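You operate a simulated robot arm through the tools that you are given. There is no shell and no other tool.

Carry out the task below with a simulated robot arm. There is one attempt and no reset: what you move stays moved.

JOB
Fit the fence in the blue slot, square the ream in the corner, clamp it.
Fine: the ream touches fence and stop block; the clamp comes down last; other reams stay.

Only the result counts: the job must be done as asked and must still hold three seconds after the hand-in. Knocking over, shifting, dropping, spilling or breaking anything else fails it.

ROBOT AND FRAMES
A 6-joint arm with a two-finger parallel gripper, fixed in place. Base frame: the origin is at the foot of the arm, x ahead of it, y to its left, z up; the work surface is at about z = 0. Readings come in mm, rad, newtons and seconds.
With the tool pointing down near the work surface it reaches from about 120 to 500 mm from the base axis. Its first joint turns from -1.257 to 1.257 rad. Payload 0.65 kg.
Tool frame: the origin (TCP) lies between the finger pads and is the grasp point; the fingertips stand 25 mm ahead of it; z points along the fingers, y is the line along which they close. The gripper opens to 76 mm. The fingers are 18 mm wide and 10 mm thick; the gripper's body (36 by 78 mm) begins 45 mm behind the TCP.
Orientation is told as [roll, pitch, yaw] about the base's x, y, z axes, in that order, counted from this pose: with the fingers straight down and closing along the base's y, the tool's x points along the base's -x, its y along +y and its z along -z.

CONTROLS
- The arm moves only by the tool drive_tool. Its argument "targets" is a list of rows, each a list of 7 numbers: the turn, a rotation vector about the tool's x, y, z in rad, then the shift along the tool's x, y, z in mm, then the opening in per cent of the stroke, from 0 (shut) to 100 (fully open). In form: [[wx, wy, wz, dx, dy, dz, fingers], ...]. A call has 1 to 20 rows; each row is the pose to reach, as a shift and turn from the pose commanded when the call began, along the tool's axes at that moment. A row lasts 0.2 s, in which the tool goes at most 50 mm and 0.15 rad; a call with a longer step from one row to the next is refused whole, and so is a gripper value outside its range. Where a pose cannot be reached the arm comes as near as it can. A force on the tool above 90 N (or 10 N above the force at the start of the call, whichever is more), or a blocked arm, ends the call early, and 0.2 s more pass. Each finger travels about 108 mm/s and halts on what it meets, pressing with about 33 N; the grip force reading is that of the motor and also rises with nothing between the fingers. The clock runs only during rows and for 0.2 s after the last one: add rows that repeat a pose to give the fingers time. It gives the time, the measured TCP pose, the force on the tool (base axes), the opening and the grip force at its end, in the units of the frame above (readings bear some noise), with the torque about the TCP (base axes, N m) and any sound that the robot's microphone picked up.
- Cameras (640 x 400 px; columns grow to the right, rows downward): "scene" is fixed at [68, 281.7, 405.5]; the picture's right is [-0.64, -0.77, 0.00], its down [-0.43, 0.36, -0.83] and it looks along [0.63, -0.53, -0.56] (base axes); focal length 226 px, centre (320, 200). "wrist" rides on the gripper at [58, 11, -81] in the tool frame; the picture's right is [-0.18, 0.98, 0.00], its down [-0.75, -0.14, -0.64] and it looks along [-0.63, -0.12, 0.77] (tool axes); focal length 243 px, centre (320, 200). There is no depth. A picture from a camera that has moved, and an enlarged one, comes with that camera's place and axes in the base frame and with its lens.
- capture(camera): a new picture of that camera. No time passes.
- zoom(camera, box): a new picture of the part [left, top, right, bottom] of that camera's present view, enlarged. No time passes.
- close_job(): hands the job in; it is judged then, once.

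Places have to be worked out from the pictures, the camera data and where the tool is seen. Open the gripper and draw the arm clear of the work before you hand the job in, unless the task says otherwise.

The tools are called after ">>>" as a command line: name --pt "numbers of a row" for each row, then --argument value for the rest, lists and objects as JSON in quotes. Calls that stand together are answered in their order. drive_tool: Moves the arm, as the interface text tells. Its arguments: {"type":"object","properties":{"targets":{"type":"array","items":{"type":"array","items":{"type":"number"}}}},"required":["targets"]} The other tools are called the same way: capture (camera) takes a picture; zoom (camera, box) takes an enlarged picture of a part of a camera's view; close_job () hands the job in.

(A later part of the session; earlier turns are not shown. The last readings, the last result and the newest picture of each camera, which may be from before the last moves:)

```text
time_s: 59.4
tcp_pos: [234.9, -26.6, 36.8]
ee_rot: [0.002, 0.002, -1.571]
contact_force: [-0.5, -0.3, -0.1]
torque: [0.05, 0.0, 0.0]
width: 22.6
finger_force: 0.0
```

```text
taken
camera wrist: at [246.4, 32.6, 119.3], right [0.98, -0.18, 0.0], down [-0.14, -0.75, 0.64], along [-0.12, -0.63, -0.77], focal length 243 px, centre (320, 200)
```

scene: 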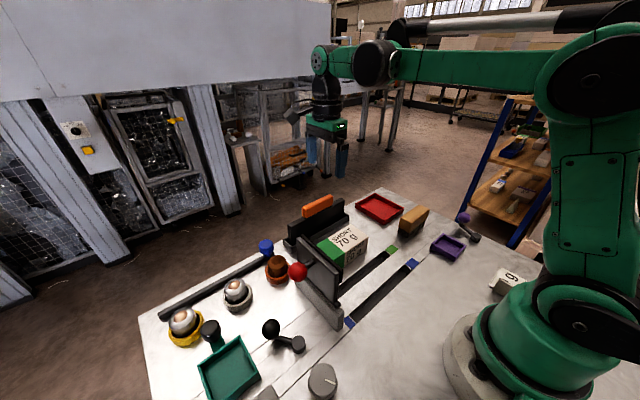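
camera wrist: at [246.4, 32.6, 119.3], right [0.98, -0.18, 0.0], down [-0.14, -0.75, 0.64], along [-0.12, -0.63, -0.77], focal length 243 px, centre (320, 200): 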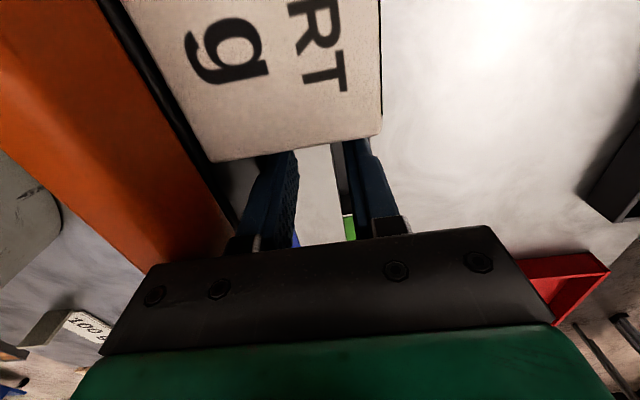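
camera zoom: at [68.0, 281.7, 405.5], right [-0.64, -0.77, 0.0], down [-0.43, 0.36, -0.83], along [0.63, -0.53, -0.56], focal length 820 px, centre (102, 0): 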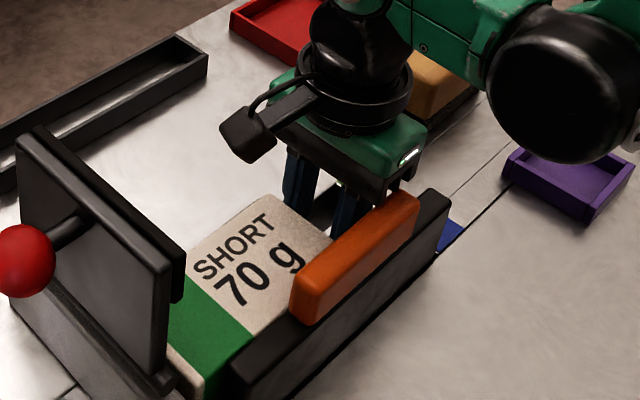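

No contact with the handle. I push +y: first close the ~14 mm gap and push a few mm.

>>> drive_tool --pt "0 0 0 4 0 0 30" --pt "0 0 0 8 0 0 30" --pt "0 0 0 11 0 0 30" --pt "0 0 0 13 0 0 30" --pt "0 0 0 15 0 0 30" --pt "0 0 0 17 0 0 30" --pt "0 0 0 19 0 0 30"

>>> zoom --camera "scene" --box '[300, 230, 420, 325]'

```text
time_s: 61.0
tcp_pos: [233.6, -6.2, 38.4]
ee_rot: [0.002, 0.001, -1.572]
contact_force: [2.1, -4.8, 0.0]
torque: [0.03, 0.02, -0.03]
width: 23.0
finger_force: 0.0
```

```text
4.21 times, centred on (360, 278) of scene
camera zoom: at [68.0, 281.7, 405.5], right [-0.64, -0.77, 0.0], down [-0.43, 0.36, -0.83], along [0.63, -0.53, -0.56], focal length 950 px, centre (152, -126)
```

zoom: 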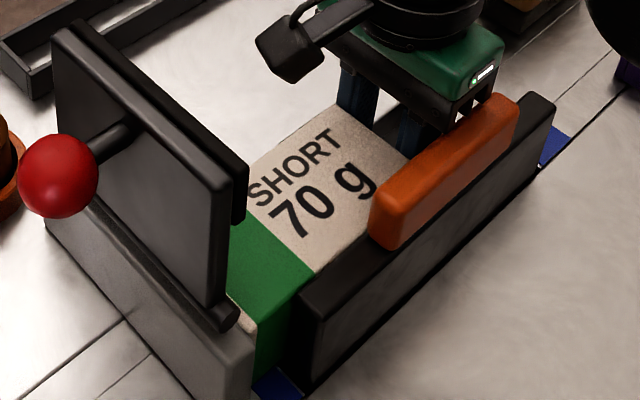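

The ream is moving (−4.8 N) and nearly at the stop. I continue in sub-millimetre steps.

>>> drive_tool --pt "0 0 0 0.8 0 0 30" --pt "0 0 0 1.5 0 0 30"

>>> drive_tool --pt "0 0 0 0.8 0 0 30" --pt "0 0 0 1.5 0 0 30"

>>> zoom --camera "scene" --box '[320, 260, 400, 325]'

```text
time_s: 61.6
tcp_pos: [235.5, -5.6, 37.9]
ee_rot: [0.0, 0.0, -1.573]
contact_force: [-2.7, -28.9, -2.5]
torque: [0.04, -0.01, 0.14]
width: 22.7
finger_force: 0.1
```

```text
time_s: 62.2
tcp_pos: [234.2, -5.8, 38.5]
ee_rot: [0.0, -0.01, -1.572]
contact_force: [-2.9, -54.2, 4.5]
torque: [0.32, -0.01, 0.24]
width: 22.8
finger_force: 0.1
```

```text
6.15 times, centred on (360, 292) of scene
camera zoom: at [68.0, 281.7, 405.5], right [-0.64, -0.77, 0.0], down [-0.43, 0.36, -0.83], along [0.63, -0.53, -0.56], focal length 1388 px, centre (74, -369)
```

zoom: 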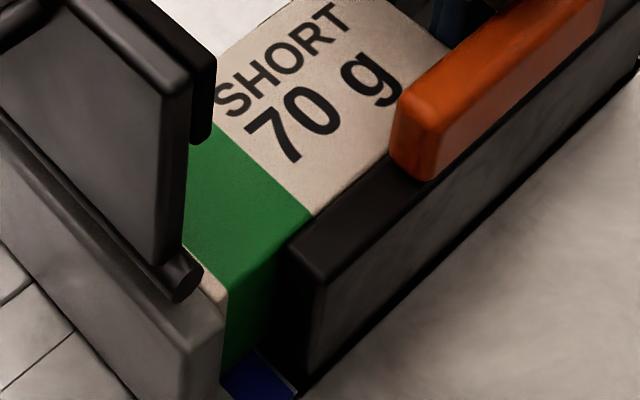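

The force climbs to 54 N: the ream is hard against the stop block. I release the pressure, back off and rise to inspect both contacts from above.

>>> drive_tool --pt "0 0 0 -1.5 0 0 30" --pt "0 0 0 -3 0 0 30" --pt "0 0 0 -8 0 0 30" --pt "0 0 0 -12 0 0 30" --pt "0 0 0 -12 0 -40 30" --pt "0 0 0 -12 0 -80 30" --pt "0 0 0 -12 0 -112 30" --pt "0 0 0 30 0 -140 30" --pt "0 0 0 50 0 -160 30" --pt "0 0 0 50 0 -160 30"

>>> capture --camera "wrist"

>>> zoom --camera "scene" --box '[320, 260, 400, 325]'

>>> zoom --camera "scene" --box '[290, 210, 430, 325]'

```text
refused: row 8 steps farther than a row can; nothing moved
```

```text
taken
camera wrist: at [246.5, 53.2, 120.1], right [0.98, -0.19, 0.0], down [-0.14, -0.75, 0.65], along [-0.12, -0.64, -0.76], focal length 243 px, centre (320, 200)
```

wrist: 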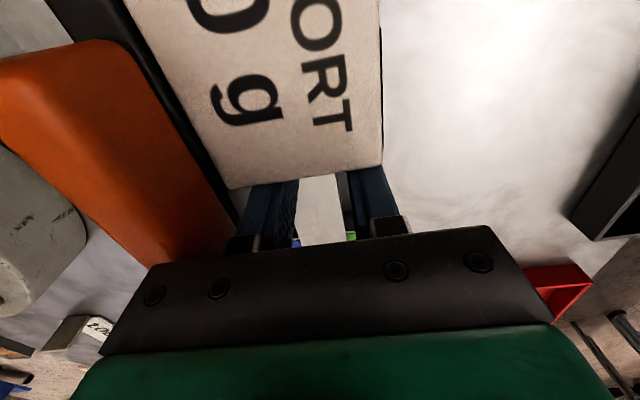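

```text
6.15 times, centred on (360, 292) of scene
camera zoom: at [68.0, 281.7, 405.5], right [-0.64, -0.77, 0.0], down [-0.43, 0.36, -0.83], along [0.63, -0.53, -0.56], focal length 1388 px, centre (74, -369)
```

zoom: 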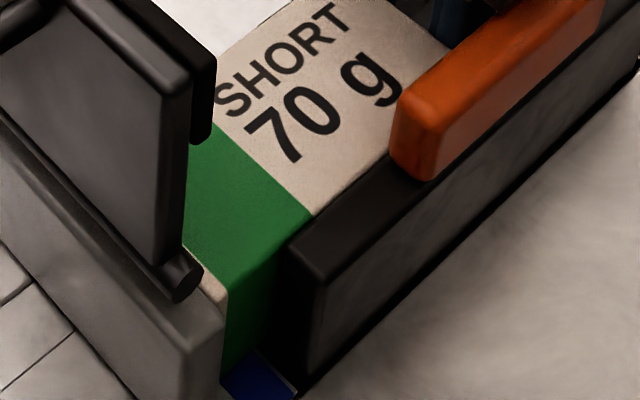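

```text
3.48 times, centred on (360, 268) of scene
camera zoom: at [68.0, 281.7, 405.5], right [-0.64, -0.77, 0.0], down [-0.43, 0.36, -0.83], along [0.63, -0.53, -0.56], focal length 785 px, centre (181, -35)
```

zoom: 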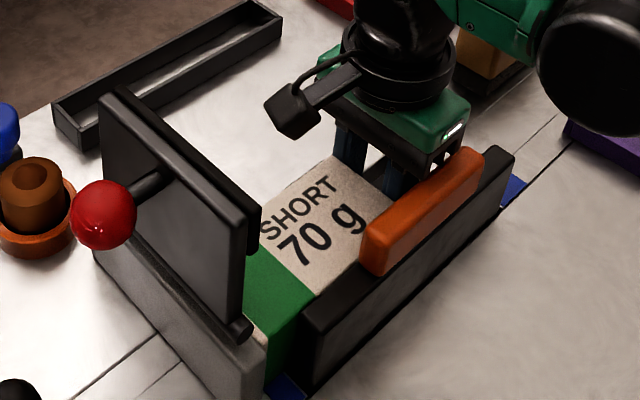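

That call was refused (one step too long). I redo it with allowed steps: back off, rise, rotate to yaw 0 and move above the +x side of the ream.

>>> drive_tool --pt "0 0 0 -2 0 0 30" --pt "0 0 0 -5 0 0 30" --pt "0 0 0 -12 0 0 30" --pt "0 0 0 -12 0 -40 30" --pt "0 0 0 -12 0 -80 30" --pt "0 0 0 -12 0 -112 30" --pt "0 0 -0.131 -6 5 -112 50" --pt "0 0 -0.262 -1 9 -112 50" --pt "0 0 -0.393 4 14 -112 50" --pt "0 0 -0.524 10 19 -112 50" --pt "0 0 -0.655 15 23 -112 50" --pt "0 0 -0.785 20 28 -112 50" --pt "0 0 -0.916 26 33 -112 50" --pt "0 0 -1.047 31 37 -112 50" --pt "0 0 -1.178 37 42 -112 50" --pt "0 0 -1.309 42 47 -112 50" --pt "0 0 -1.44 47 51 -112 50" --pt "0 0 -1.571 53 56 -112 50" --pt "0 0 -1.571 53 56 -112 50"

>>> capture --camera "wrist"

>>> zoom --camera "scene" --box '[290, 210, 430, 325]'

>>> zoom --camera "wrist" --box '[200, 0, 460, 110]'

```text
time_s: 66.2
tcp_pos: [293.2, 48.7, 152.1]
ee_rot: [0.001, -0.002, 0.001]
contact_force: [0.9, 1.2, 0.1]
torque: [-0.01, 0.03, 0.0]
width: 38.0
finger_force: 0.2
```

```text
taken
camera wrist: at [235.3, 60.1, 232.9], right [0.18, 0.98, 0.0], down [0.75, -0.14, 0.64], along [0.63, -0.12, -0.77], focal length 243 px, centre (320, 200)
```

wrist: 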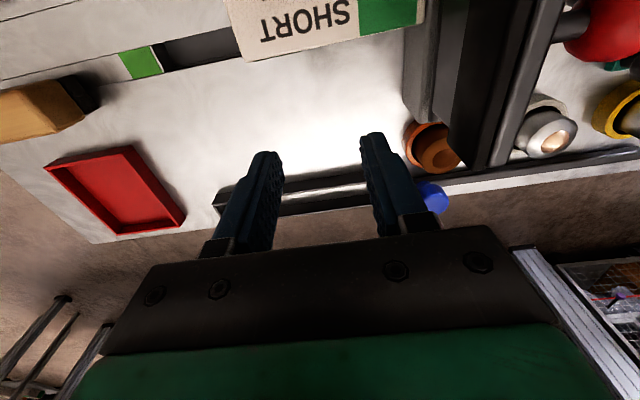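

```text
3.48 times, centred on (360, 268) of scene
camera zoom: at [68.0, 281.7, 405.5], right [-0.64, -0.77, 0.0], down [-0.43, 0.36, -0.83], along [0.63, -0.53, -0.56], focal length 785 px, centre (181, -35)
```

zoom: 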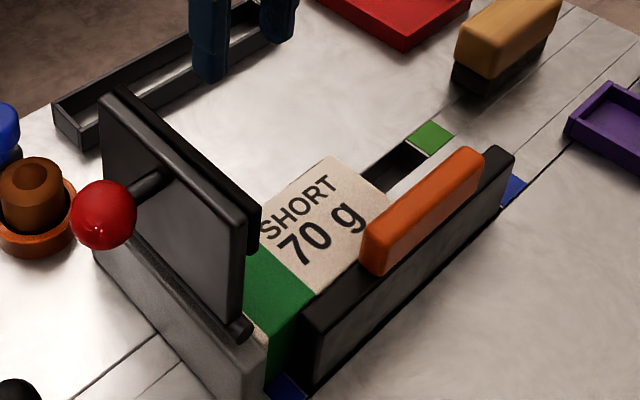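

```text
2.46 times, centred on (330, 55) of wrist
camera zoom: at [235.3, 60.1, 232.9], right [0.18, 0.98, 0.0], down [0.75, -0.14, 0.64], along [0.63, -0.12, -0.77], focal length 597 px, centre (295, 557)
```

zoom: 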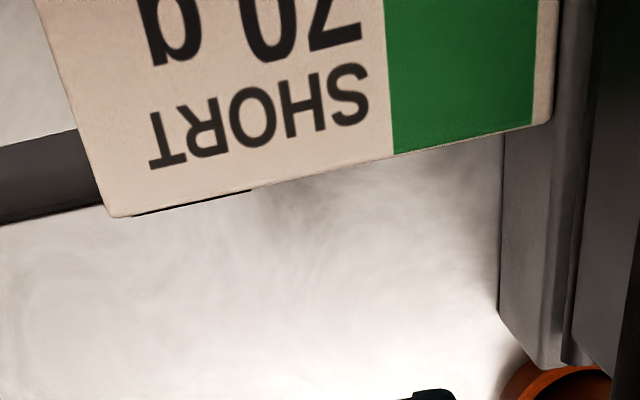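

The ream is square (yaw <0.01 rad), its +y end at y≈120 on the stop, +x face at x≈259. I'll do one gentle final nudge toward the fence to ensure contact after the y push: descend beside it.

>>> drive_tool --pt "0 0 0 0 0 40 50" --pt "0 0 0 0 0 80 50" --pt "0 0 0 0 0 105 50" --pt "0 0 0 0 0 118 50" --pt "0 0 0 5 0 118 50" --pt "0 0 0 10 0 118 50" --pt "0 0 0 15 0 118 50" --pt "0 0 0 19 0 118 50" --pt "0 0 0 21 0 118 50"

>>> drive_tool --pt "0 0 0 1 0 0 50" --pt "0 0 0 2 0 0 50"

>>> drive_tool --pt "0 0 0 0.5 0 0 50" --pt "0 0 0 1 0 0 50"

```text
time_s: 68.2
tcp_pos: [271.3, 50.0, 30.6]
ee_rot: [0.001, -0.002, -0.001]
contact_force: [-1.0, -0.9, 0.3]
torque: [0.0, -0.01, -0.03]
width: 38.1
finger_force: 0.1
```

```text
time_s: 68.8
tcp_pos: [269.0, 49.6, 30.5]
ee_rot: [0.001, -0.003, 0.001]
contact_force: [0.8, 0.2, -0.4]
torque: [0.01, 0.07, -0.04]
width: 37.8
finger_force: 0.0
```

```text
time_s: 69.4
tcp_pos: [268.4, 51.0, 30.6]
ee_rot: [0.001, -0.003, 0.0]
contact_force: [13.3, -4.9, 5.7]
torque: [-0.01, 0.2, 0.13]
width: 38.2
finger_force: 0.1
```

13 N contact again against the fence. Now I back away, rise to z≈200, and move to a viewpoint at the near end of the clamp to measure its hinge and knob.

>>> drive_tool --pt "0 0 0 -2 0 0 50" --pt "0 0 0 -8 0 0 50" --pt "0 0 0 -12 0 -40 50" --pt "0 0 0 -12 0 -85 50" --pt "0 0 0 -12 0 -130 50" --pt "0 0 0 -12 0 -170 50" --pt "0 0 0 15 15 -170 50" --pt "0 0 0 45 35 -170 20" --pt "0 0 0 75 55 -170 0" --pt "0 0 0 100 70 -170 0" --pt "0 0 0 100 70 -130 0" --pt "0 0 0 100 70 -95 0" --pt "0 0 0 100 70 -88 0" --pt "0 0 0 100 70 -88 0"

>>> capture --camera "wrist"

>>> zoom --camera "scene" --box '[270, 210, 430, 325]'

```text
time_s: 72.4
tcp_pos: [170.4, 122.1, 119.5]
ee_rot: [0.001, -0.001, 0.001]
contact_force: [0.4, 0.0, 0.1]
torque: [-0.01, -0.02, 0.01]
width: 0.0
finger_force: 23.8
```

```text
taken
camera wrist: at [111.6, 133.1, 201.3], right [0.18, 0.98, 0.0], down [0.75, -0.14, 0.64], along [0.63, -0.12, -0.77], focal length 243 px, centre (320, 200)
```

wrist: 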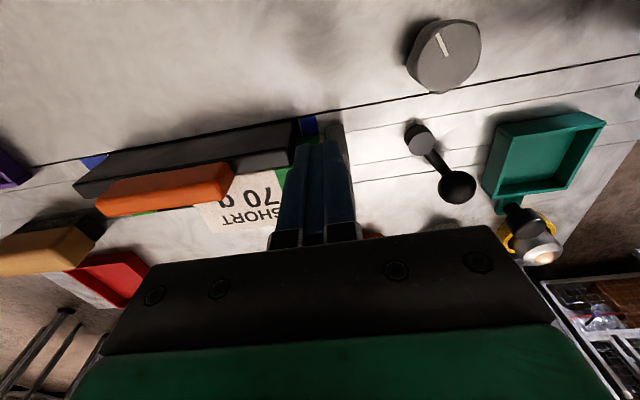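

```text
3.48 times, centred on (350, 268) of scene
camera zoom: at [68.0, 281.7, 405.5], right [-0.64, -0.77, 0.0], down [-0.43, 0.36, -0.83], along [0.63, -0.53, -0.56], focal length 785 px, centre (216, -35)
```

zoom: 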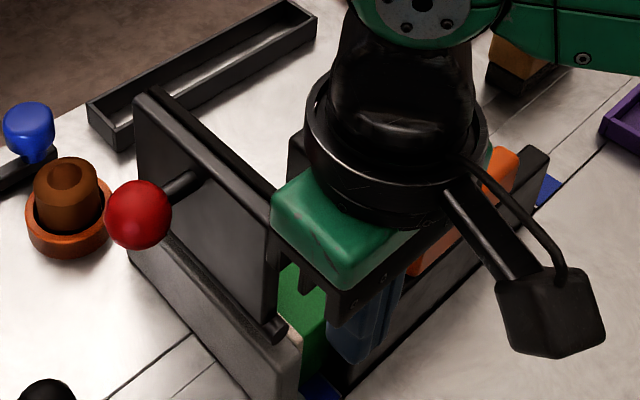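

The gripper itself hides the clamp. I shift 60 mm toward −y so that the clamp appears to the side of the fingers.

>>> drive_tool --pt "0 0 0 0 -20 -5 0" --pt "0 0 0 5 -40 -10 0" --pt "0 0 0 10 -60 -10 0" --pt "0 0 0 10 -60 -10 0"

>>> capture --camera "wrist"

>>> zoom --camera "wrist" --box '[380, 60, 580, 240]'

>>> zoom --camera "scene" --box '[280, 225, 350, 335]'

```text
time_s: 73.4
tcp_pos: [158.4, 60.0, 128.9]
ee_rot: [0.003, -0.002, 0.0]
contact_force: [0.4, 0.0, 1.1]
torque: [0.0, 0.01, -0.03]
width: 0.1
finger_force: 23.1
```

```text
taken
camera wrist: at [101.6, 69.6, 211.4], right [0.18, 0.98, 0.0], down [0.75, -0.14, 0.64], along [0.63, -0.12, -0.77], focal length 243 px, centre (320, 200)
```

wrist: 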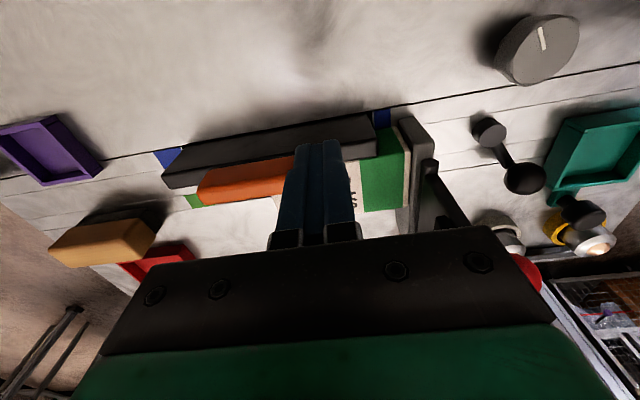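

```text
2.22 times, centred on (480, 150) of wrist
camera zoom: at [101.6, 69.6, 211.4], right [0.18, 0.98, 0.0], down [0.75, -0.14, 0.64], along [0.63, -0.12, -0.77], focal length 539 px, centre (-36, 311)
```

zoom: 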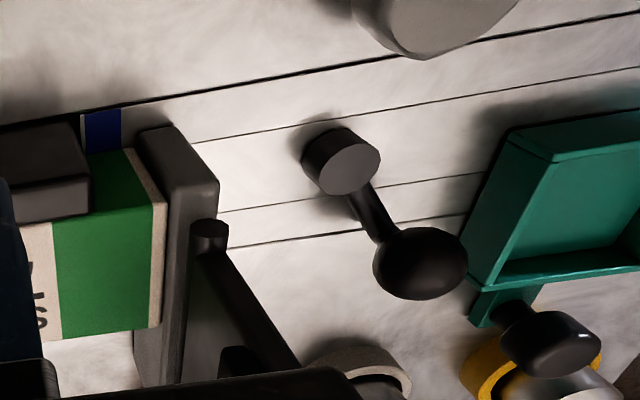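

```text
3.64 times, centred on (315, 280) of scene
camera zoom: at [68.0, 281.7, 405.5], right [-0.64, -0.77, 0.0], down [-0.43, 0.36, -0.83], along [0.63, -0.53, -0.56], focal length 820 px, centre (338, -91)
```

zoom: 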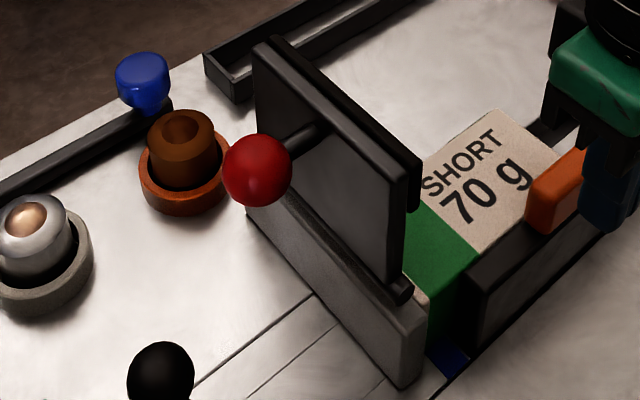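

Triangulated: hinge axis at about y=130, z=63; plate vertical up to z≈148; knob centre at ≈(258.8, 165.5, 123.5), Ø≈29. The swing will take the knob to about (259, 69.5, 98.5). I rise, rotate so the fingers close along x, and move above the knob.

>>> drive_tool --pt "0 0 0 0 0 -40 0" --pt "0 0 0 0 0 -72 0" --pt "0 0 -0.131 -8.4 8.8 -72 20" --pt "0 0 -0.262 -16.7 17.6 -72 40" --pt "0 0 -0.393 -25.1 26.4 -72 60" --pt "0 0 -0.524 -33.5 35.2 -72 62" --pt "0 0 -0.655 -41.8 44 -72 62" --pt "0 0 -0.785 -50.2 52.8 -72 62" --pt "0 0 -0.916 -58.6 61.6 -72 62" --pt "0 0 -1.047 -67 70.4 -72 62" --pt "0 0 -1.178 -75.3 79.2 -72 62" --pt "0 0 -1.309 -83.7 88 -72 62" --pt "0 0 -1.44 -92 96.7 -72 62" --pt "0 0 -1.571 -100.4 105.5 -72 62" --pt "0 0 -1.571 -100.4 105.5 -72 62"

>>> capture --camera "wrist"

>>> zoom --camera "scene" --box '[240, 160, 400, 310]'

```text
time_s: 76.6
tcp_pos: [257.1, 163.8, 202.3]
ee_rot: [-0.001, 0.0, 1.574]
contact_force: [-0.2, -0.2, 0.0]
torque: [0.01, -0.02, 0.02]
width: 47.0
finger_force: 0.0
```

```text
taken
camera wrist: at [247.3, 105.9, 284.1], right [-0.98, 0.18, 0.0], down [0.14, 0.75, 0.64], along [0.12, 0.63, -0.76], focal length 243 px, centre (320, 200)
```

wrist: 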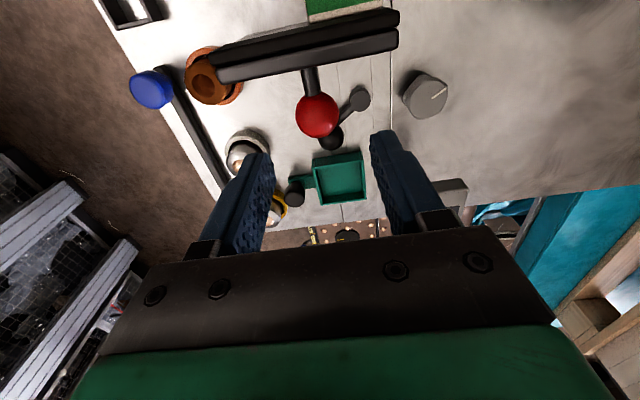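

```text
2.67 times, centred on (320, 235) of scene
camera zoom: at [68.0, 281.7, 405.5], right [-0.64, -0.77, 0.0], down [-0.43, 0.36, -0.83], along [0.63, -0.53, -0.56], focal length 602 px, centre (320, 107)
```

zoom: 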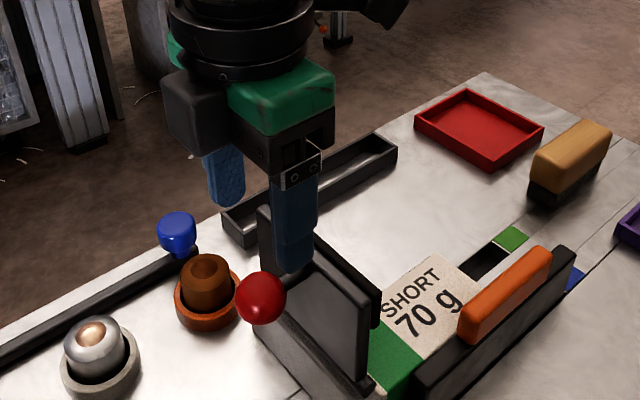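

The knob is seen at about (260, 165.5, 123.5), matching. I nudge +2 mm in x and +1.7 in y and descend so the fingers straddle the knob.

>>> drive_tool --pt "0 0 0 -1.7 -2 20 62" --pt "0 0 0 -1.7 -2 45 62" --pt "0 0 0 -1.7 -2 62 62" --pt "0 0 0 -1.7 -2 73 62" --pt "0 0 0 -1.7 -2 73 62"

>>> capture --camera "wrist"

>>> zoom --camera "scene" --box '[250, 200, 370, 320]'

```text
time_s: 77.8
tcp_pos: [261.4, 167.1, 129.6]
ee_rot: [-0.002, -0.001, 1.57]
contact_force: [0.3, 0.1, 0.0]
torque: [0.01, 0.02, 0.0]
width: 47.1
finger_force: 0.1
```

```text
taken
camera wrist: at [250.9, 108.6, 211.4], right [-0.98, 0.18, 0.0], down [0.14, 0.75, 0.64], along [0.12, 0.63, -0.76], focal length 243 px, centre (320, 200)
```

wrist: 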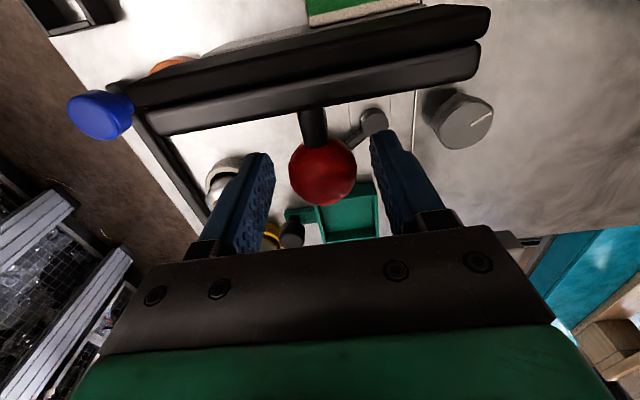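

```text
3.33 times, centred on (310, 260) of scene
camera zoom: at [68.0, 281.7, 405.5], right [-0.64, -0.77, 0.0], down [-0.43, 0.36, -0.83], along [0.63, -0.53, -0.56], focal length 752 px, centre (353, 0)
```

zoom: 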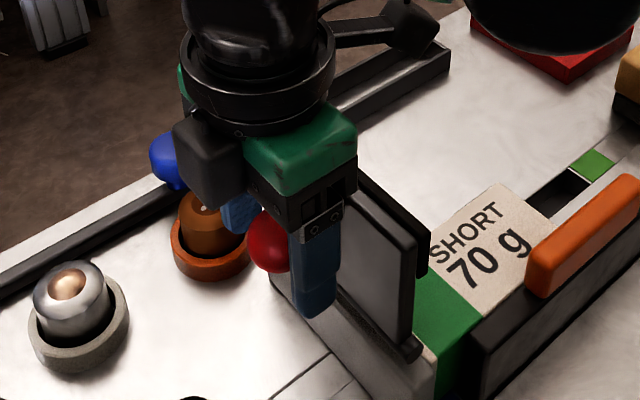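

The knob sits centred between the fingers. I close on it.

>>> drive_tool --pt "0 0 0 0 0 0 25" --pt "0 0 0 0 0 0 25" --pt "0 0 0 0 0 0 25"

>>> capture --camera "wrist"

```text
time_s: 78.6
tcp_pos: [260.9, 167.4, 130.2]
ee_rot: [-0.001, -0.002, 1.572]
contact_force: [-16.3, -2.1, -5.4]
torque: [0.05, 0.03, 0.0]
width: 31.9
finger_force: 7.7
```

```text
taken
camera wrist: at [250.7, 108.6, 211.6], right [-0.98, 0.18, 0.0], down [0.14, 0.75, 0.64], along [0.12, 0.63, -0.77], focal length 243 px, centre (320, 200)
```

wrist: 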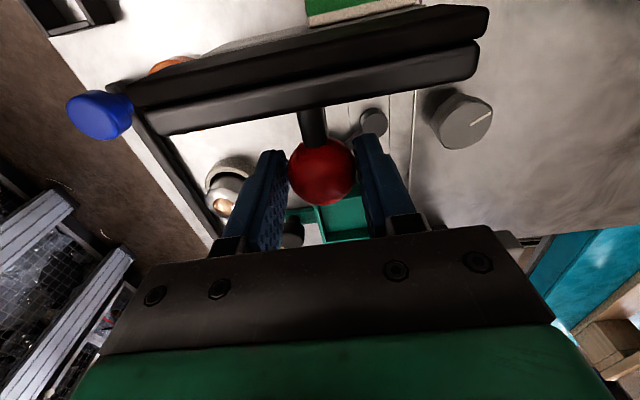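

One finger touched first (−16 N in x): the knob is ~1.5 mm to −x of the tool. I shift by that amount while closing fully.

>>> drive_tool --pt "0 0 0 0 1 0 30" --pt "0 0 0 0 1.5 0 20" --pt "0 0 0 0 1.5 0 20" --pt "0 0 0 0 1.5 0 20"

```text
time_s: 79.6
tcp_pos: [259.4, 168.1, 129.5]
ee_rot: [-0.004, -0.001, 1.571]
contact_force: [12.7, 8.2, 21.3]
torque: [-0.21, -0.13, 0.03]
width: 29.1
finger_force: 43.2
```

Gripped at 29.1 mm but with some side load; I re-centre slightly to relieve it.

>>> drive_tool --pt "0 0 0 0 -0.7 0 20" --pt "0 0 0 0 -0.7 0 20" --pt "0 0 0 0 -0.7 0 20"

>>> capture --camera "wrist"

>>> zoom --camera "scene" --box '[250, 200, 370, 320]'

```text
time_s: 80.4
tcp_pos: [259.7, 166.8, 128.7]
ee_rot: [-0.003, -0.004, 1.571]
contact_force: [17.3, 13.2, 36.2]
torque: [0.04, -0.22, 0.07]
width: 29.3
finger_force: 43.1
```

```text
taken
camera wrist: at [249.3, 108.3, 211.0], right [-0.98, 0.18, 0.0], down [0.14, 0.75, 0.65], along [0.12, 0.63, -0.76], focal length 243 px, centre (320, 200)
```

wrist: 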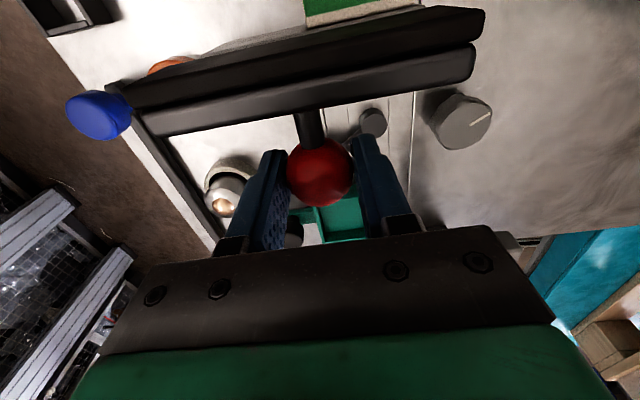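

```text
3.33 times, centred on (310, 260) of scene
camera zoom: at [68.0, 281.6, 405.6], right [-0.64, -0.77, 0.0], down [-0.43, 0.36, -0.83], along [0.63, -0.53, -0.56], focal length 752 px, centre (353, 0)
```

zoom: 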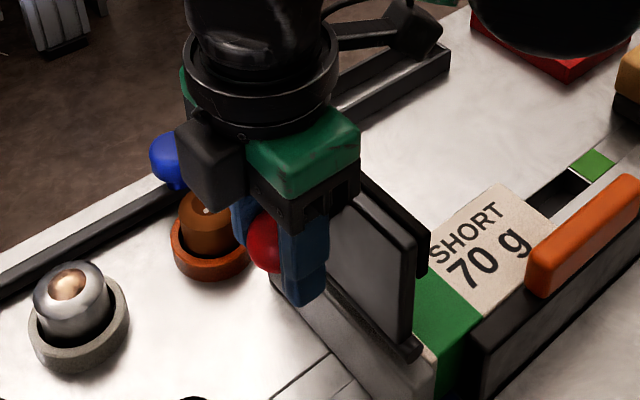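

The vertical load is growing: the pads meet the ball above its equator. I reopen, lower ~5 mm to the ball's centre height and regrip.

>>> drive_tool --pt "0 0 0 0 0 0 50" --pt "0 0 0 0 0 0 50" --pt "0 0 0 0 0 0 50"

>>> zoom --camera "wrist" --box '[220, 100, 420, 260]'

```text
time_s: 81.2
tcp_pos: [258.4, 166.9, 129.1]
ee_rot: [0.001, -0.002, 1.57]
contact_force: [0.1, -0.3, 0.9]
torque: [0.01, 0.02, 0.01]
width: 38.3
finger_force: 0.1
```

```text
2.50 times, centred on (320, 180) of wrist
camera zoom: at [249.0, 108.1, 210.9], right [-0.98, 0.18, 0.0], down [0.14, 0.75, 0.64], along [0.12, 0.63, -0.76], focal length 606 px, centre (320, 250)
```

zoom: 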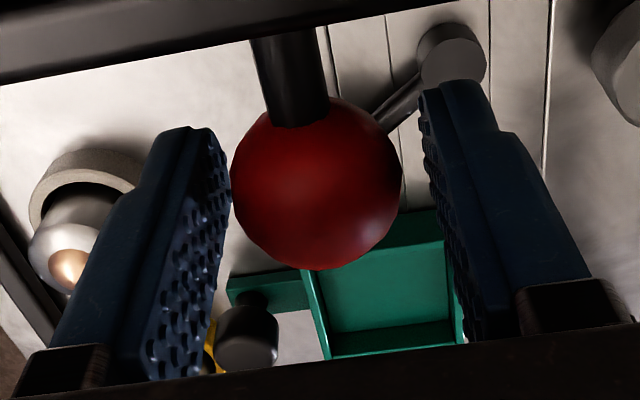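

The view shows the knob ~1.8 mm to +x of the finger centre. I correct (+1.6 x, −1 y), lower 5 mm and regrip.

>>> drive_tool --pt "0 0 0 1 -1.6 2 50" --pt "0 0 0 1 -1.6 5 50" --pt "0 0 0 1 -1.6 5 50" --pt "0 0 0 1 -1.6 5 35" --pt "0 0 0 1 -1.6 5 35" --pt "0 0 0 1 -1.6 5 35"

>>> zoom --camera "wrist" --box '[220, 100, 420, 260]'

```text
time_s: 82.6
tcp_pos: [261.5, 165.8, 124.5]
ee_rot: [-0.002, -0.001, 1.571]
contact_force: [-5.5, -1.5, -1.6]
torque: [0.01, 0.0, 0.01]
width: 31.1
finger_force: 2.7
```

```text
2.50 times, centred on (320, 180) of wrist
camera zoom: at [250.2, 107.5, 205.9], right [-0.98, 0.18, 0.0], down [0.14, 0.75, 0.64], along [0.12, 0.63, -0.76], focal length 606 px, centre (320, 250)
```

zoom: 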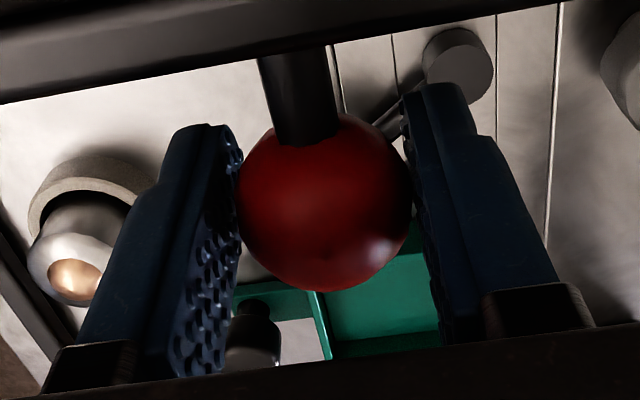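

Nearly centred (−5.5 N side load). I shift 0.6 mm to −x and close fully.

>>> drive_tool --pt "0 0 0 0 0.6 0 30" --pt "0 0 0 0 0.6 0 20" --pt "0 0 0 0 0.6 0 20"

```text
time_s: 83.4
tcp_pos: [261.5, 166.0, 124.0]
ee_rot: [-0.004, -0.003, 1.571]
contact_force: [0.2, 2.8, -5.3]
torque: [0.44, -0.08, 0.0]
width: 29.3
finger_force: 43.6
```

Well centred grip (43 N, low side load). I start the swing along the arc about the hinge: first 10° to check the forces.

>>> drive_tool --pt "0 0 0 2.7 0 -1.5 20" --pt "0 0 0 5.4 0 -2.9 20" --pt "0 0 0 8.2 0 -4.1 20" --pt "0 0 0 11 0 -5.2 20"

>>> zoom --camera "scene" --box '[250, 200, 400, 320]'

>>> capture --camera "wrist"

```text
time_s: 84.4
tcp_pos: [259.5, 155.4, 128.2]
ee_rot: [0.001, -0.003, 1.57]
contact_force: [-13.6, 17.1, -0.8]
torque: [1.12, 0.03, 0.05]
width: 29.4
finger_force: 43.1
```

```text
3.33 times, centred on (325, 260) of scene
camera zoom: at [68.0, 281.7, 405.5], right [-0.64, -0.77, 0.0], down [-0.43, 0.36, -0.83], along [0.63, -0.53, -0.56], focal length 752 px, centre (303, 0)
```

zoom: 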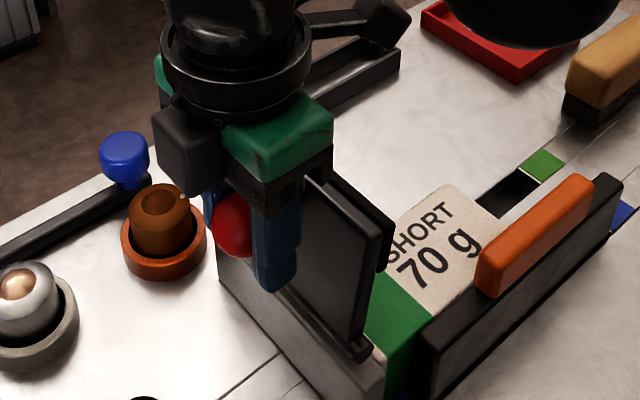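

```text
taken
camera wrist: at [249.9, 96.4, 210.2], right [-0.98, 0.18, 0.0], down [0.14, 0.75, 0.65], along [0.12, 0.63, -0.76], focal length 243 px, centre (320, 200)
```

wrist: 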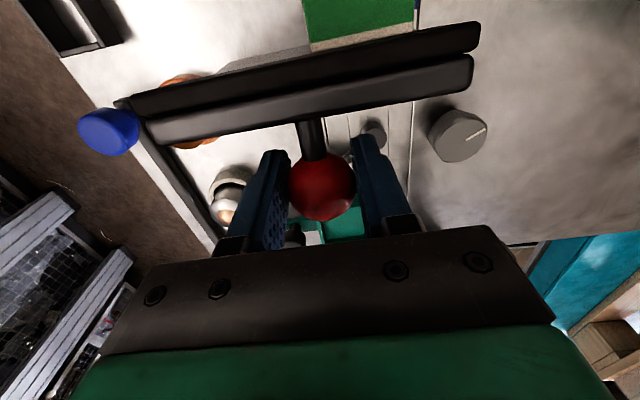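

The plate is tilting toward −y with moderate resistance (17 N). I continue along the arc another 20°.

>>> drive_tool --pt "0 0 0 2.9 0 -1 20" --pt "0 0 0 5.9 0 -1.9 20" --pt "0 0 0 8.9 0 -2.6 20" --pt "0 0 0 11.9 0 -3.3 20" --pt "0 0 0 14.9 0 -3.8 20" --pt "0 0 0 17.9 0 -4.2 20" --pt "0 0 0 21 0 -4.4 20" --pt "0 0 0 24 0 -4.5 20"

>>> zoom --camera "scene" --box '[250, 200, 400, 320]'

>>> capture --camera "wrist"

```text
time_s: 86.2
tcp_pos: [260.7, 130.3, 133.8]
ee_rot: [0.004, -0.005, 1.573]
contact_force: [-27.4, 17.1, 6.5]
torque: [1.13, 0.13, 0.17]
width: 29.2
finger_force: 42.8
```

```text
3.33 times, centred on (325, 260) of scene
camera zoom: at [68.0, 281.7, 405.5], right [-0.64, -0.77, 0.0], down [-0.43, 0.36, -0.83], along [0.63, -0.53, -0.56], focal length 752 px, centre (303, 0)
```

zoom: 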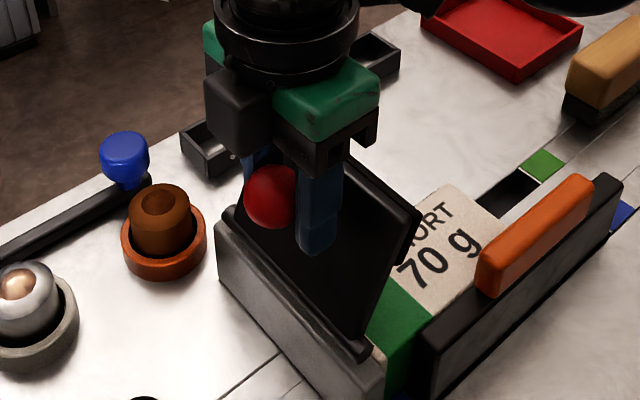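

```text
taken
camera wrist: at [250.0, 71.7, 215.1], right [-0.98, 0.18, 0.0], down [0.14, 0.75, 0.65], along [0.12, 0.64, -0.76], focal length 243 px, centre (320, 200)
```

wrist: 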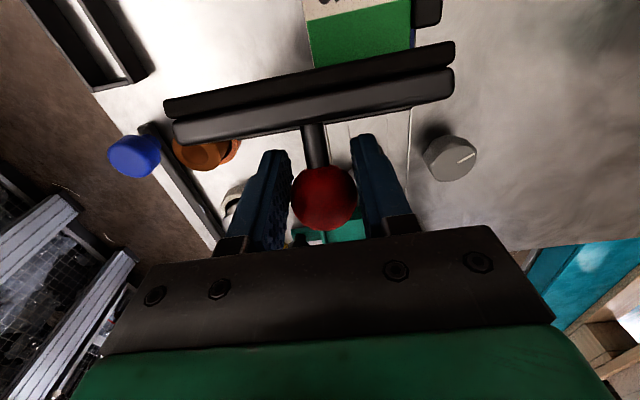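

The hinge is stiff (≈1.2 N·m) and the ball is lagging ~9 mm toward the pad edge, so gripping will slip. I'll release, see whether the plate stays put, and then push it from behind with closed fingers instead.

>>> drive_tool --pt "0 0 0 0 0 0 50" --pt "0 0 0 0 0 0 60" --pt "0 0 0 0 0 0 60"

>>> zoom --camera "scene" --box '[250, 200, 400, 320]'

>>> capture --camera "wrist"

```text
time_s: 87.0
tcp_pos: [262.2, 130.1, 133.6]
ee_rot: [-0.001, -0.001, 1.571]
contact_force: [-0.1, 0.9, 0.3]
torque: [0.04, -0.01, 0.02]
width: 45.5
finger_force: 0.1
```

```text
3.33 times, centred on (325, 260) of scene
camera zoom: at [68.0, 281.7, 405.5], right [-0.64, -0.77, 0.0], down [-0.43, 0.36, -0.83], along [0.63, -0.53, -0.56], focal length 752 px, centre (303, 0)
```

zoom: 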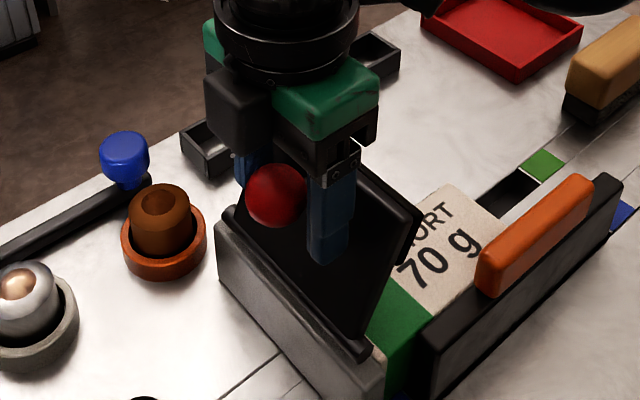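

```text
taken
camera wrist: at [250.5, 71.2, 215.4], right [-0.98, 0.18, 0.0], down [0.14, 0.75, 0.64], along [0.12, 0.63, -0.76], focal length 243 px, centre (320, 200)
```

wrist: 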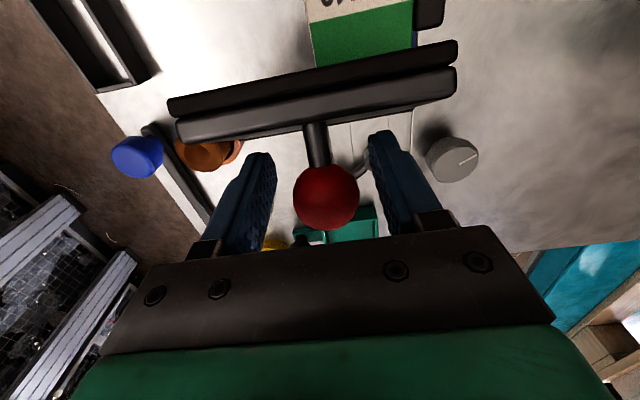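

The plate holds its angle (friction hinge), so it can be pushed down in a controlled way. I rise, close the fingers, go behind the ball (+y side) and lower so the fingers face its equator.

>>> drive_tool --pt "0 0 0 0 0 -25 60" --pt "0 0 0 0 0 -60 60" --pt "0 0 0 -20 1 -65 20" --pt "0 0 0 -41 1 -65 0" --pt "0 0 0 -41 1 -65 0" --pt "0 0 0 -41 1 -40 0" --pt "0 0 0 -41 1 -20 0" --pt "0 0 0 -41 1 -11 0" --pt "0 0 0 -41 1 -11 0"

>>> zoom --camera "scene" --box '[250, 200, 400, 320]'

>>> capture --camera "wrist"

```text
time_s: 89.0
tcp_pos: [259.4, 169.6, 144.3]
ee_rot: [-0.003, -0.001, 1.572]
contact_force: [-0.2, 0.9, 0.6]
torque: [-0.02, 0.03, -0.03]
width: 0.0
finger_force: 23.0
```

```text
3.33 times, centred on (325, 260) of scene
camera zoom: at [68.0, 281.7, 405.5], right [-0.64, -0.77, 0.0], down [-0.43, 0.36, -0.83], along [0.63, -0.53, -0.56], focal length 752 px, centre (303, 0)
```

zoom: 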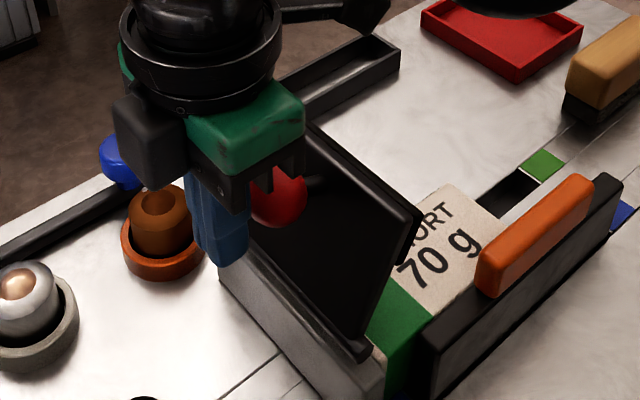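

```text
taken
camera wrist: at [248.5, 111.9, 226.3], right [-0.98, 0.18, 0.0], down [0.14, 0.75, 0.64], along [0.12, 0.63, -0.76], focal length 243 px, centre (320, 200)
```

wrist: 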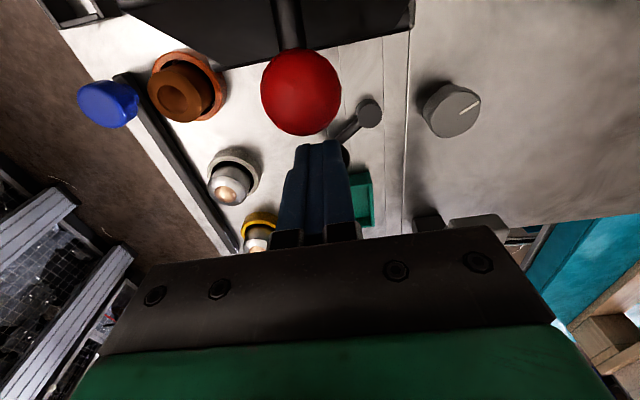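

Ball is at ≈(260, 137, 133), plate at about 25°. I push in −y along the arc, first to about 40°.

>>> drive_tool --pt "0 0 0 5 0 -0.5 0" --pt "0 0 0 9 0 -1 0" --pt "0 0 0 12.5 0 -1 0" --pt "0 0 0 16.1 0 -1 0" --pt "0 0 0 19.2 0 -0.8 0" --pt "0 0 0 22.2 0 -0.7 0" --pt "0 0 0 25.2 0 -0.3 0" --pt "0 0 0 28.3 0 0.1 0"

>>> zoom --camera "scene" --box '[250, 200, 400, 320]'

>>> capture --camera "wrist"

```text
time_s: 90.8
tcp_pos: [259.3, 143.1, 142.5]
ee_rot: [-0.003, -0.002, 1.571]
contact_force: [0.3, 0.5, -0.1]
torque: [-0.01, -0.02, 0.01]
width: 0.2
finger_force: 23.7
```

```text
3.33 times, centred on (325, 260) of scene
camera zoom: at [68.0, 281.7, 405.5], right [-0.64, -0.77, 0.0], down [-0.43, 0.36, -0.83], along [0.63, -0.53, -0.56], focal length 752 px, centre (303, 0)
```

zoom: 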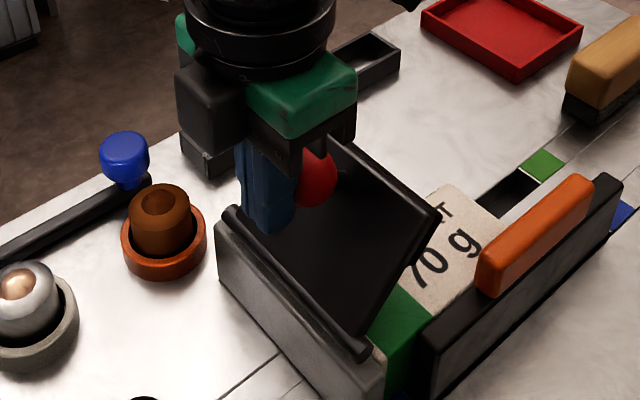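

```text
taken
camera wrist: at [249.5, 84.7, 225.6], right [-0.98, 0.18, 0.0], down [0.14, 0.75, 0.64], along [0.12, 0.63, -0.76], focal length 243 px, centre (320, 200)
```

wrist: 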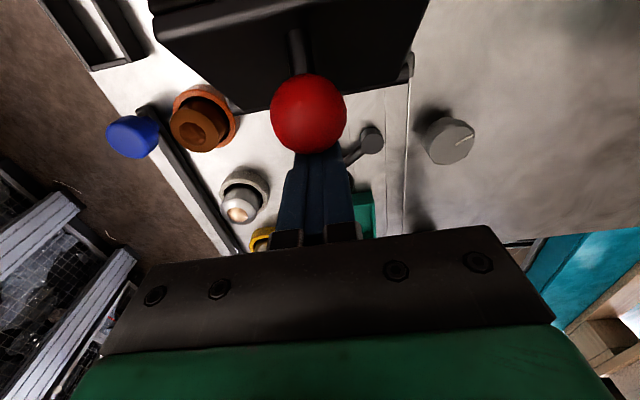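

Pushing works smoothly. I continue to about 70°.

>>> drive_tool --pt "0 0 0 3 0 0.6 0" --pt "0 0 0 5.9 0 1.3 0" --pt "0 0 0 8.8 0 2.2 0" --pt "0 0 0 11.7 0 3.1 0" --pt "0 0 0 14.5 0 4.3 0" --pt "0 0 0 17.4 0 5.5 0" --pt "0 0 0 20.1 0 6.9 0" --pt "0 0 0 22.8 0 8.3 0" --pt "0 0 0 25.4 0 10 0" --pt "0 0 0 28 0 11.6 0" --pt "0 0 0 30.4 0 13.4 0" --pt "0 0 0 32.8 0 15.3 0"

>>> zoom --camera "scene" --box '[250, 200, 400, 320]'

>>> capture --camera "wrist"

```text
time_s: 93.4
tcp_pos: [258.9, 111.0, 129.0]
ee_rot: [-0.001, -0.002, 1.571]
contact_force: [0.2, 0.3, -0.7]
torque: [0.01, -0.03, 0.0]
width: 0.0
finger_force: 23.1
```

```text
3.33 times, centred on (325, 260) of scene
camera zoom: at [68.0, 281.7, 405.5], right [-0.64, -0.77, 0.0], down [-0.43, 0.36, -0.83], along [0.63, -0.53, -0.56], focal length 752 px, centre (303, 0)
```

zoom: 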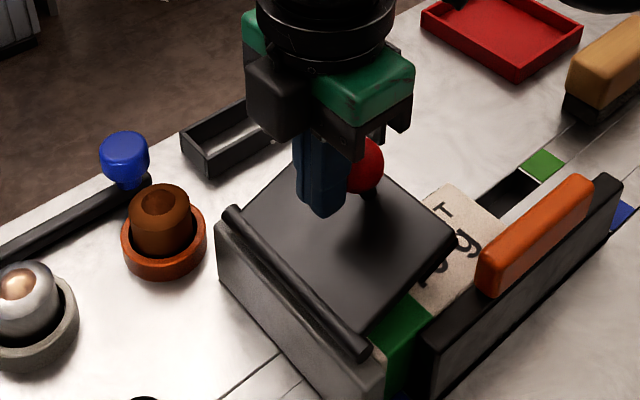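

```text
taken
camera wrist: at [249.2, 51.6, 211.7], right [-0.98, 0.18, 0.0], down [0.14, 0.75, 0.64], along [0.12, 0.63, -0.76], focal length 243 px, centre (320, 200)
```

wrist: 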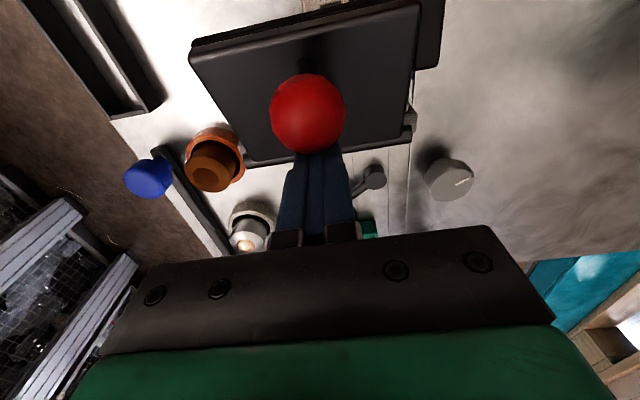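

The plate is at about 70°, ball at ≈(260.7, 85, 116). I push a further 10° in small steps and watch for contact with the ream.

>>> drive_tool --pt "0 0 0 2.3 0 2 0" --pt "0 0 0 4.5 0 4.1 0" --pt "0 0 0 6.6 0 6.3 0" --pt "0 0 0 8.6 0 8.6 0"

>>> zoom --camera "scene" --box '[270, 200, 410, 320]'

```text
time_s: 94.4
tcp_pos: [260.1, 100.9, 121.8]
ee_rot: [-0.002, 0.0, 1.572]
contact_force: [-0.7, 0.1, -0.5]
torque: [0.0, -0.02, 0.0]
width: 0.0
finger_force: 23.3
```

```text
3.33 times, centred on (340, 260) of scene
camera zoom: at [68.0, 281.7, 405.5], right [-0.64, -0.77, 0.0], down [-0.43, 0.36, -0.83], along [0.63, -0.53, -0.56], focal length 752 px, centre (253, 0)
```

zoom: 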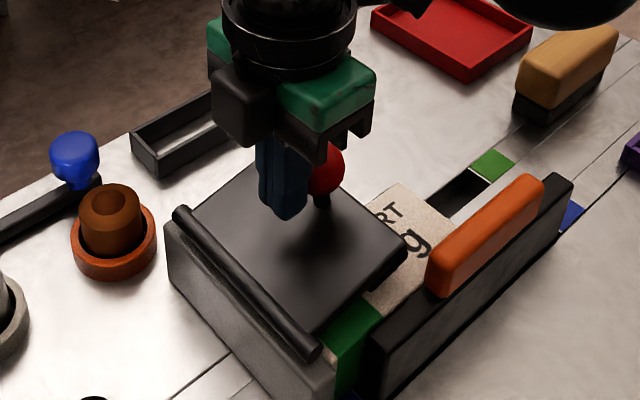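

Plate at about 80°, still clear. I now raise the tool and move over the ball to press the clamp straight down from above.

>>> drive_tool --pt "0 0 0 -4 0 0 0" --pt "0 0 0 -5 0 -25 0" --pt "0 0 0 -5 0 -46 0" --pt "0 0 0 10 0 -46 0" --pt "0 0 0 26 0 -46 0" --pt "0 0 0 26 0 -46 0"

>>> capture --camera "wrist"

>>> zoom --camera "scene" --box '[270, 200, 410, 320]'

```text
time_s: 95.8
tcp_pos: [259.3, 76.3, 166.0]
ee_rot: [-0.002, -0.003, 1.572]
contact_force: [0.5, -0.4, -0.5]
torque: [0.01, 0.0, 0.01]
width: 0.0
finger_force: 24.1
```

```text
taken
camera wrist: at [248.3, 18.0, 249.1], right [-0.98, 0.18, 0.0], down [0.14, 0.75, 0.64], along [0.12, 0.63, -0.76], focal length 243 px, centre (320, 200)
```

wrist: 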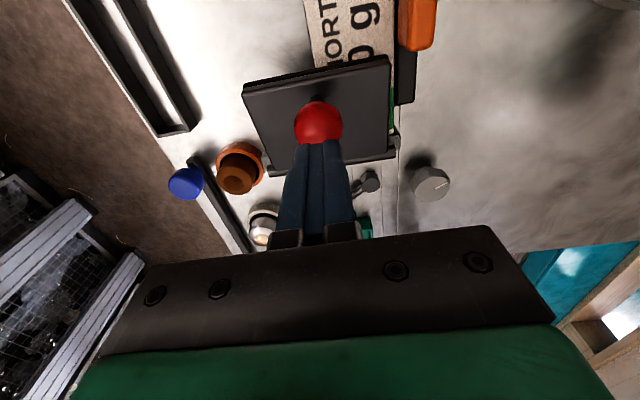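

```text
3.33 times, centred on (340, 260) of scene
camera zoom: at [68.0, 281.7, 405.5], right [-0.64, -0.77, 0.0], down [-0.43, 0.36, -0.83], along [0.63, -0.53, -0.56], focal length 752 px, centre (253, 0)
```

zoom: 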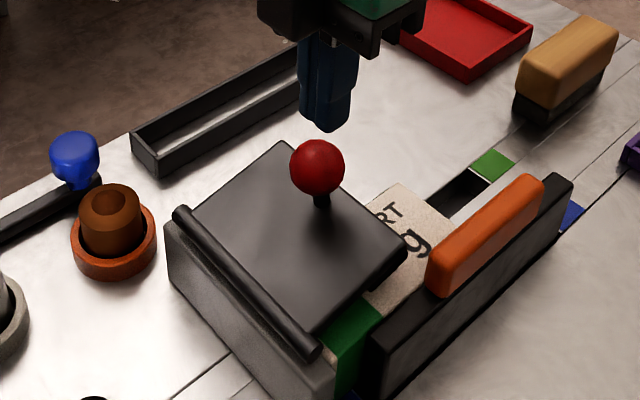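

Ball is directly below, at ≈(259.7, 75, 105). I descend and press the ball down in small steps.

>>> drive_tool --pt "0 0 0 2 0 8 0" --pt "0 0 0 3 0 16 0" --pt "0 0 0 3 0 20 0" --pt "0 0 0 3 0 22 0" --pt "0 0 0 3 0 24 0"

>>> zoom --camera "scene" --box '[270, 200, 410, 320]'

```text
time_s: 97.0
tcp_pos: [259.3, 73.9, 142.6]
ee_rot: [0.001, -0.003, 1.57]
contact_force: [-0.7, -0.1, -0.2]
torque: [-0.03, -0.01, 0.01]
width: 0.0
finger_force: 23.5
```

```text
3.33 times, centred on (340, 260) of scene
camera zoom: at [68.0, 281.7, 405.5], right [-0.64, -0.77, 0.0], down [-0.43, 0.36, -0.83], along [0.63, -0.53, -0.56], focal length 752 px, centre (253, 0)
```

zoom: 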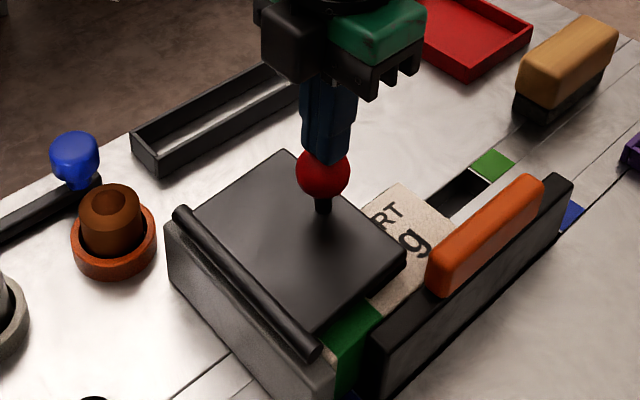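

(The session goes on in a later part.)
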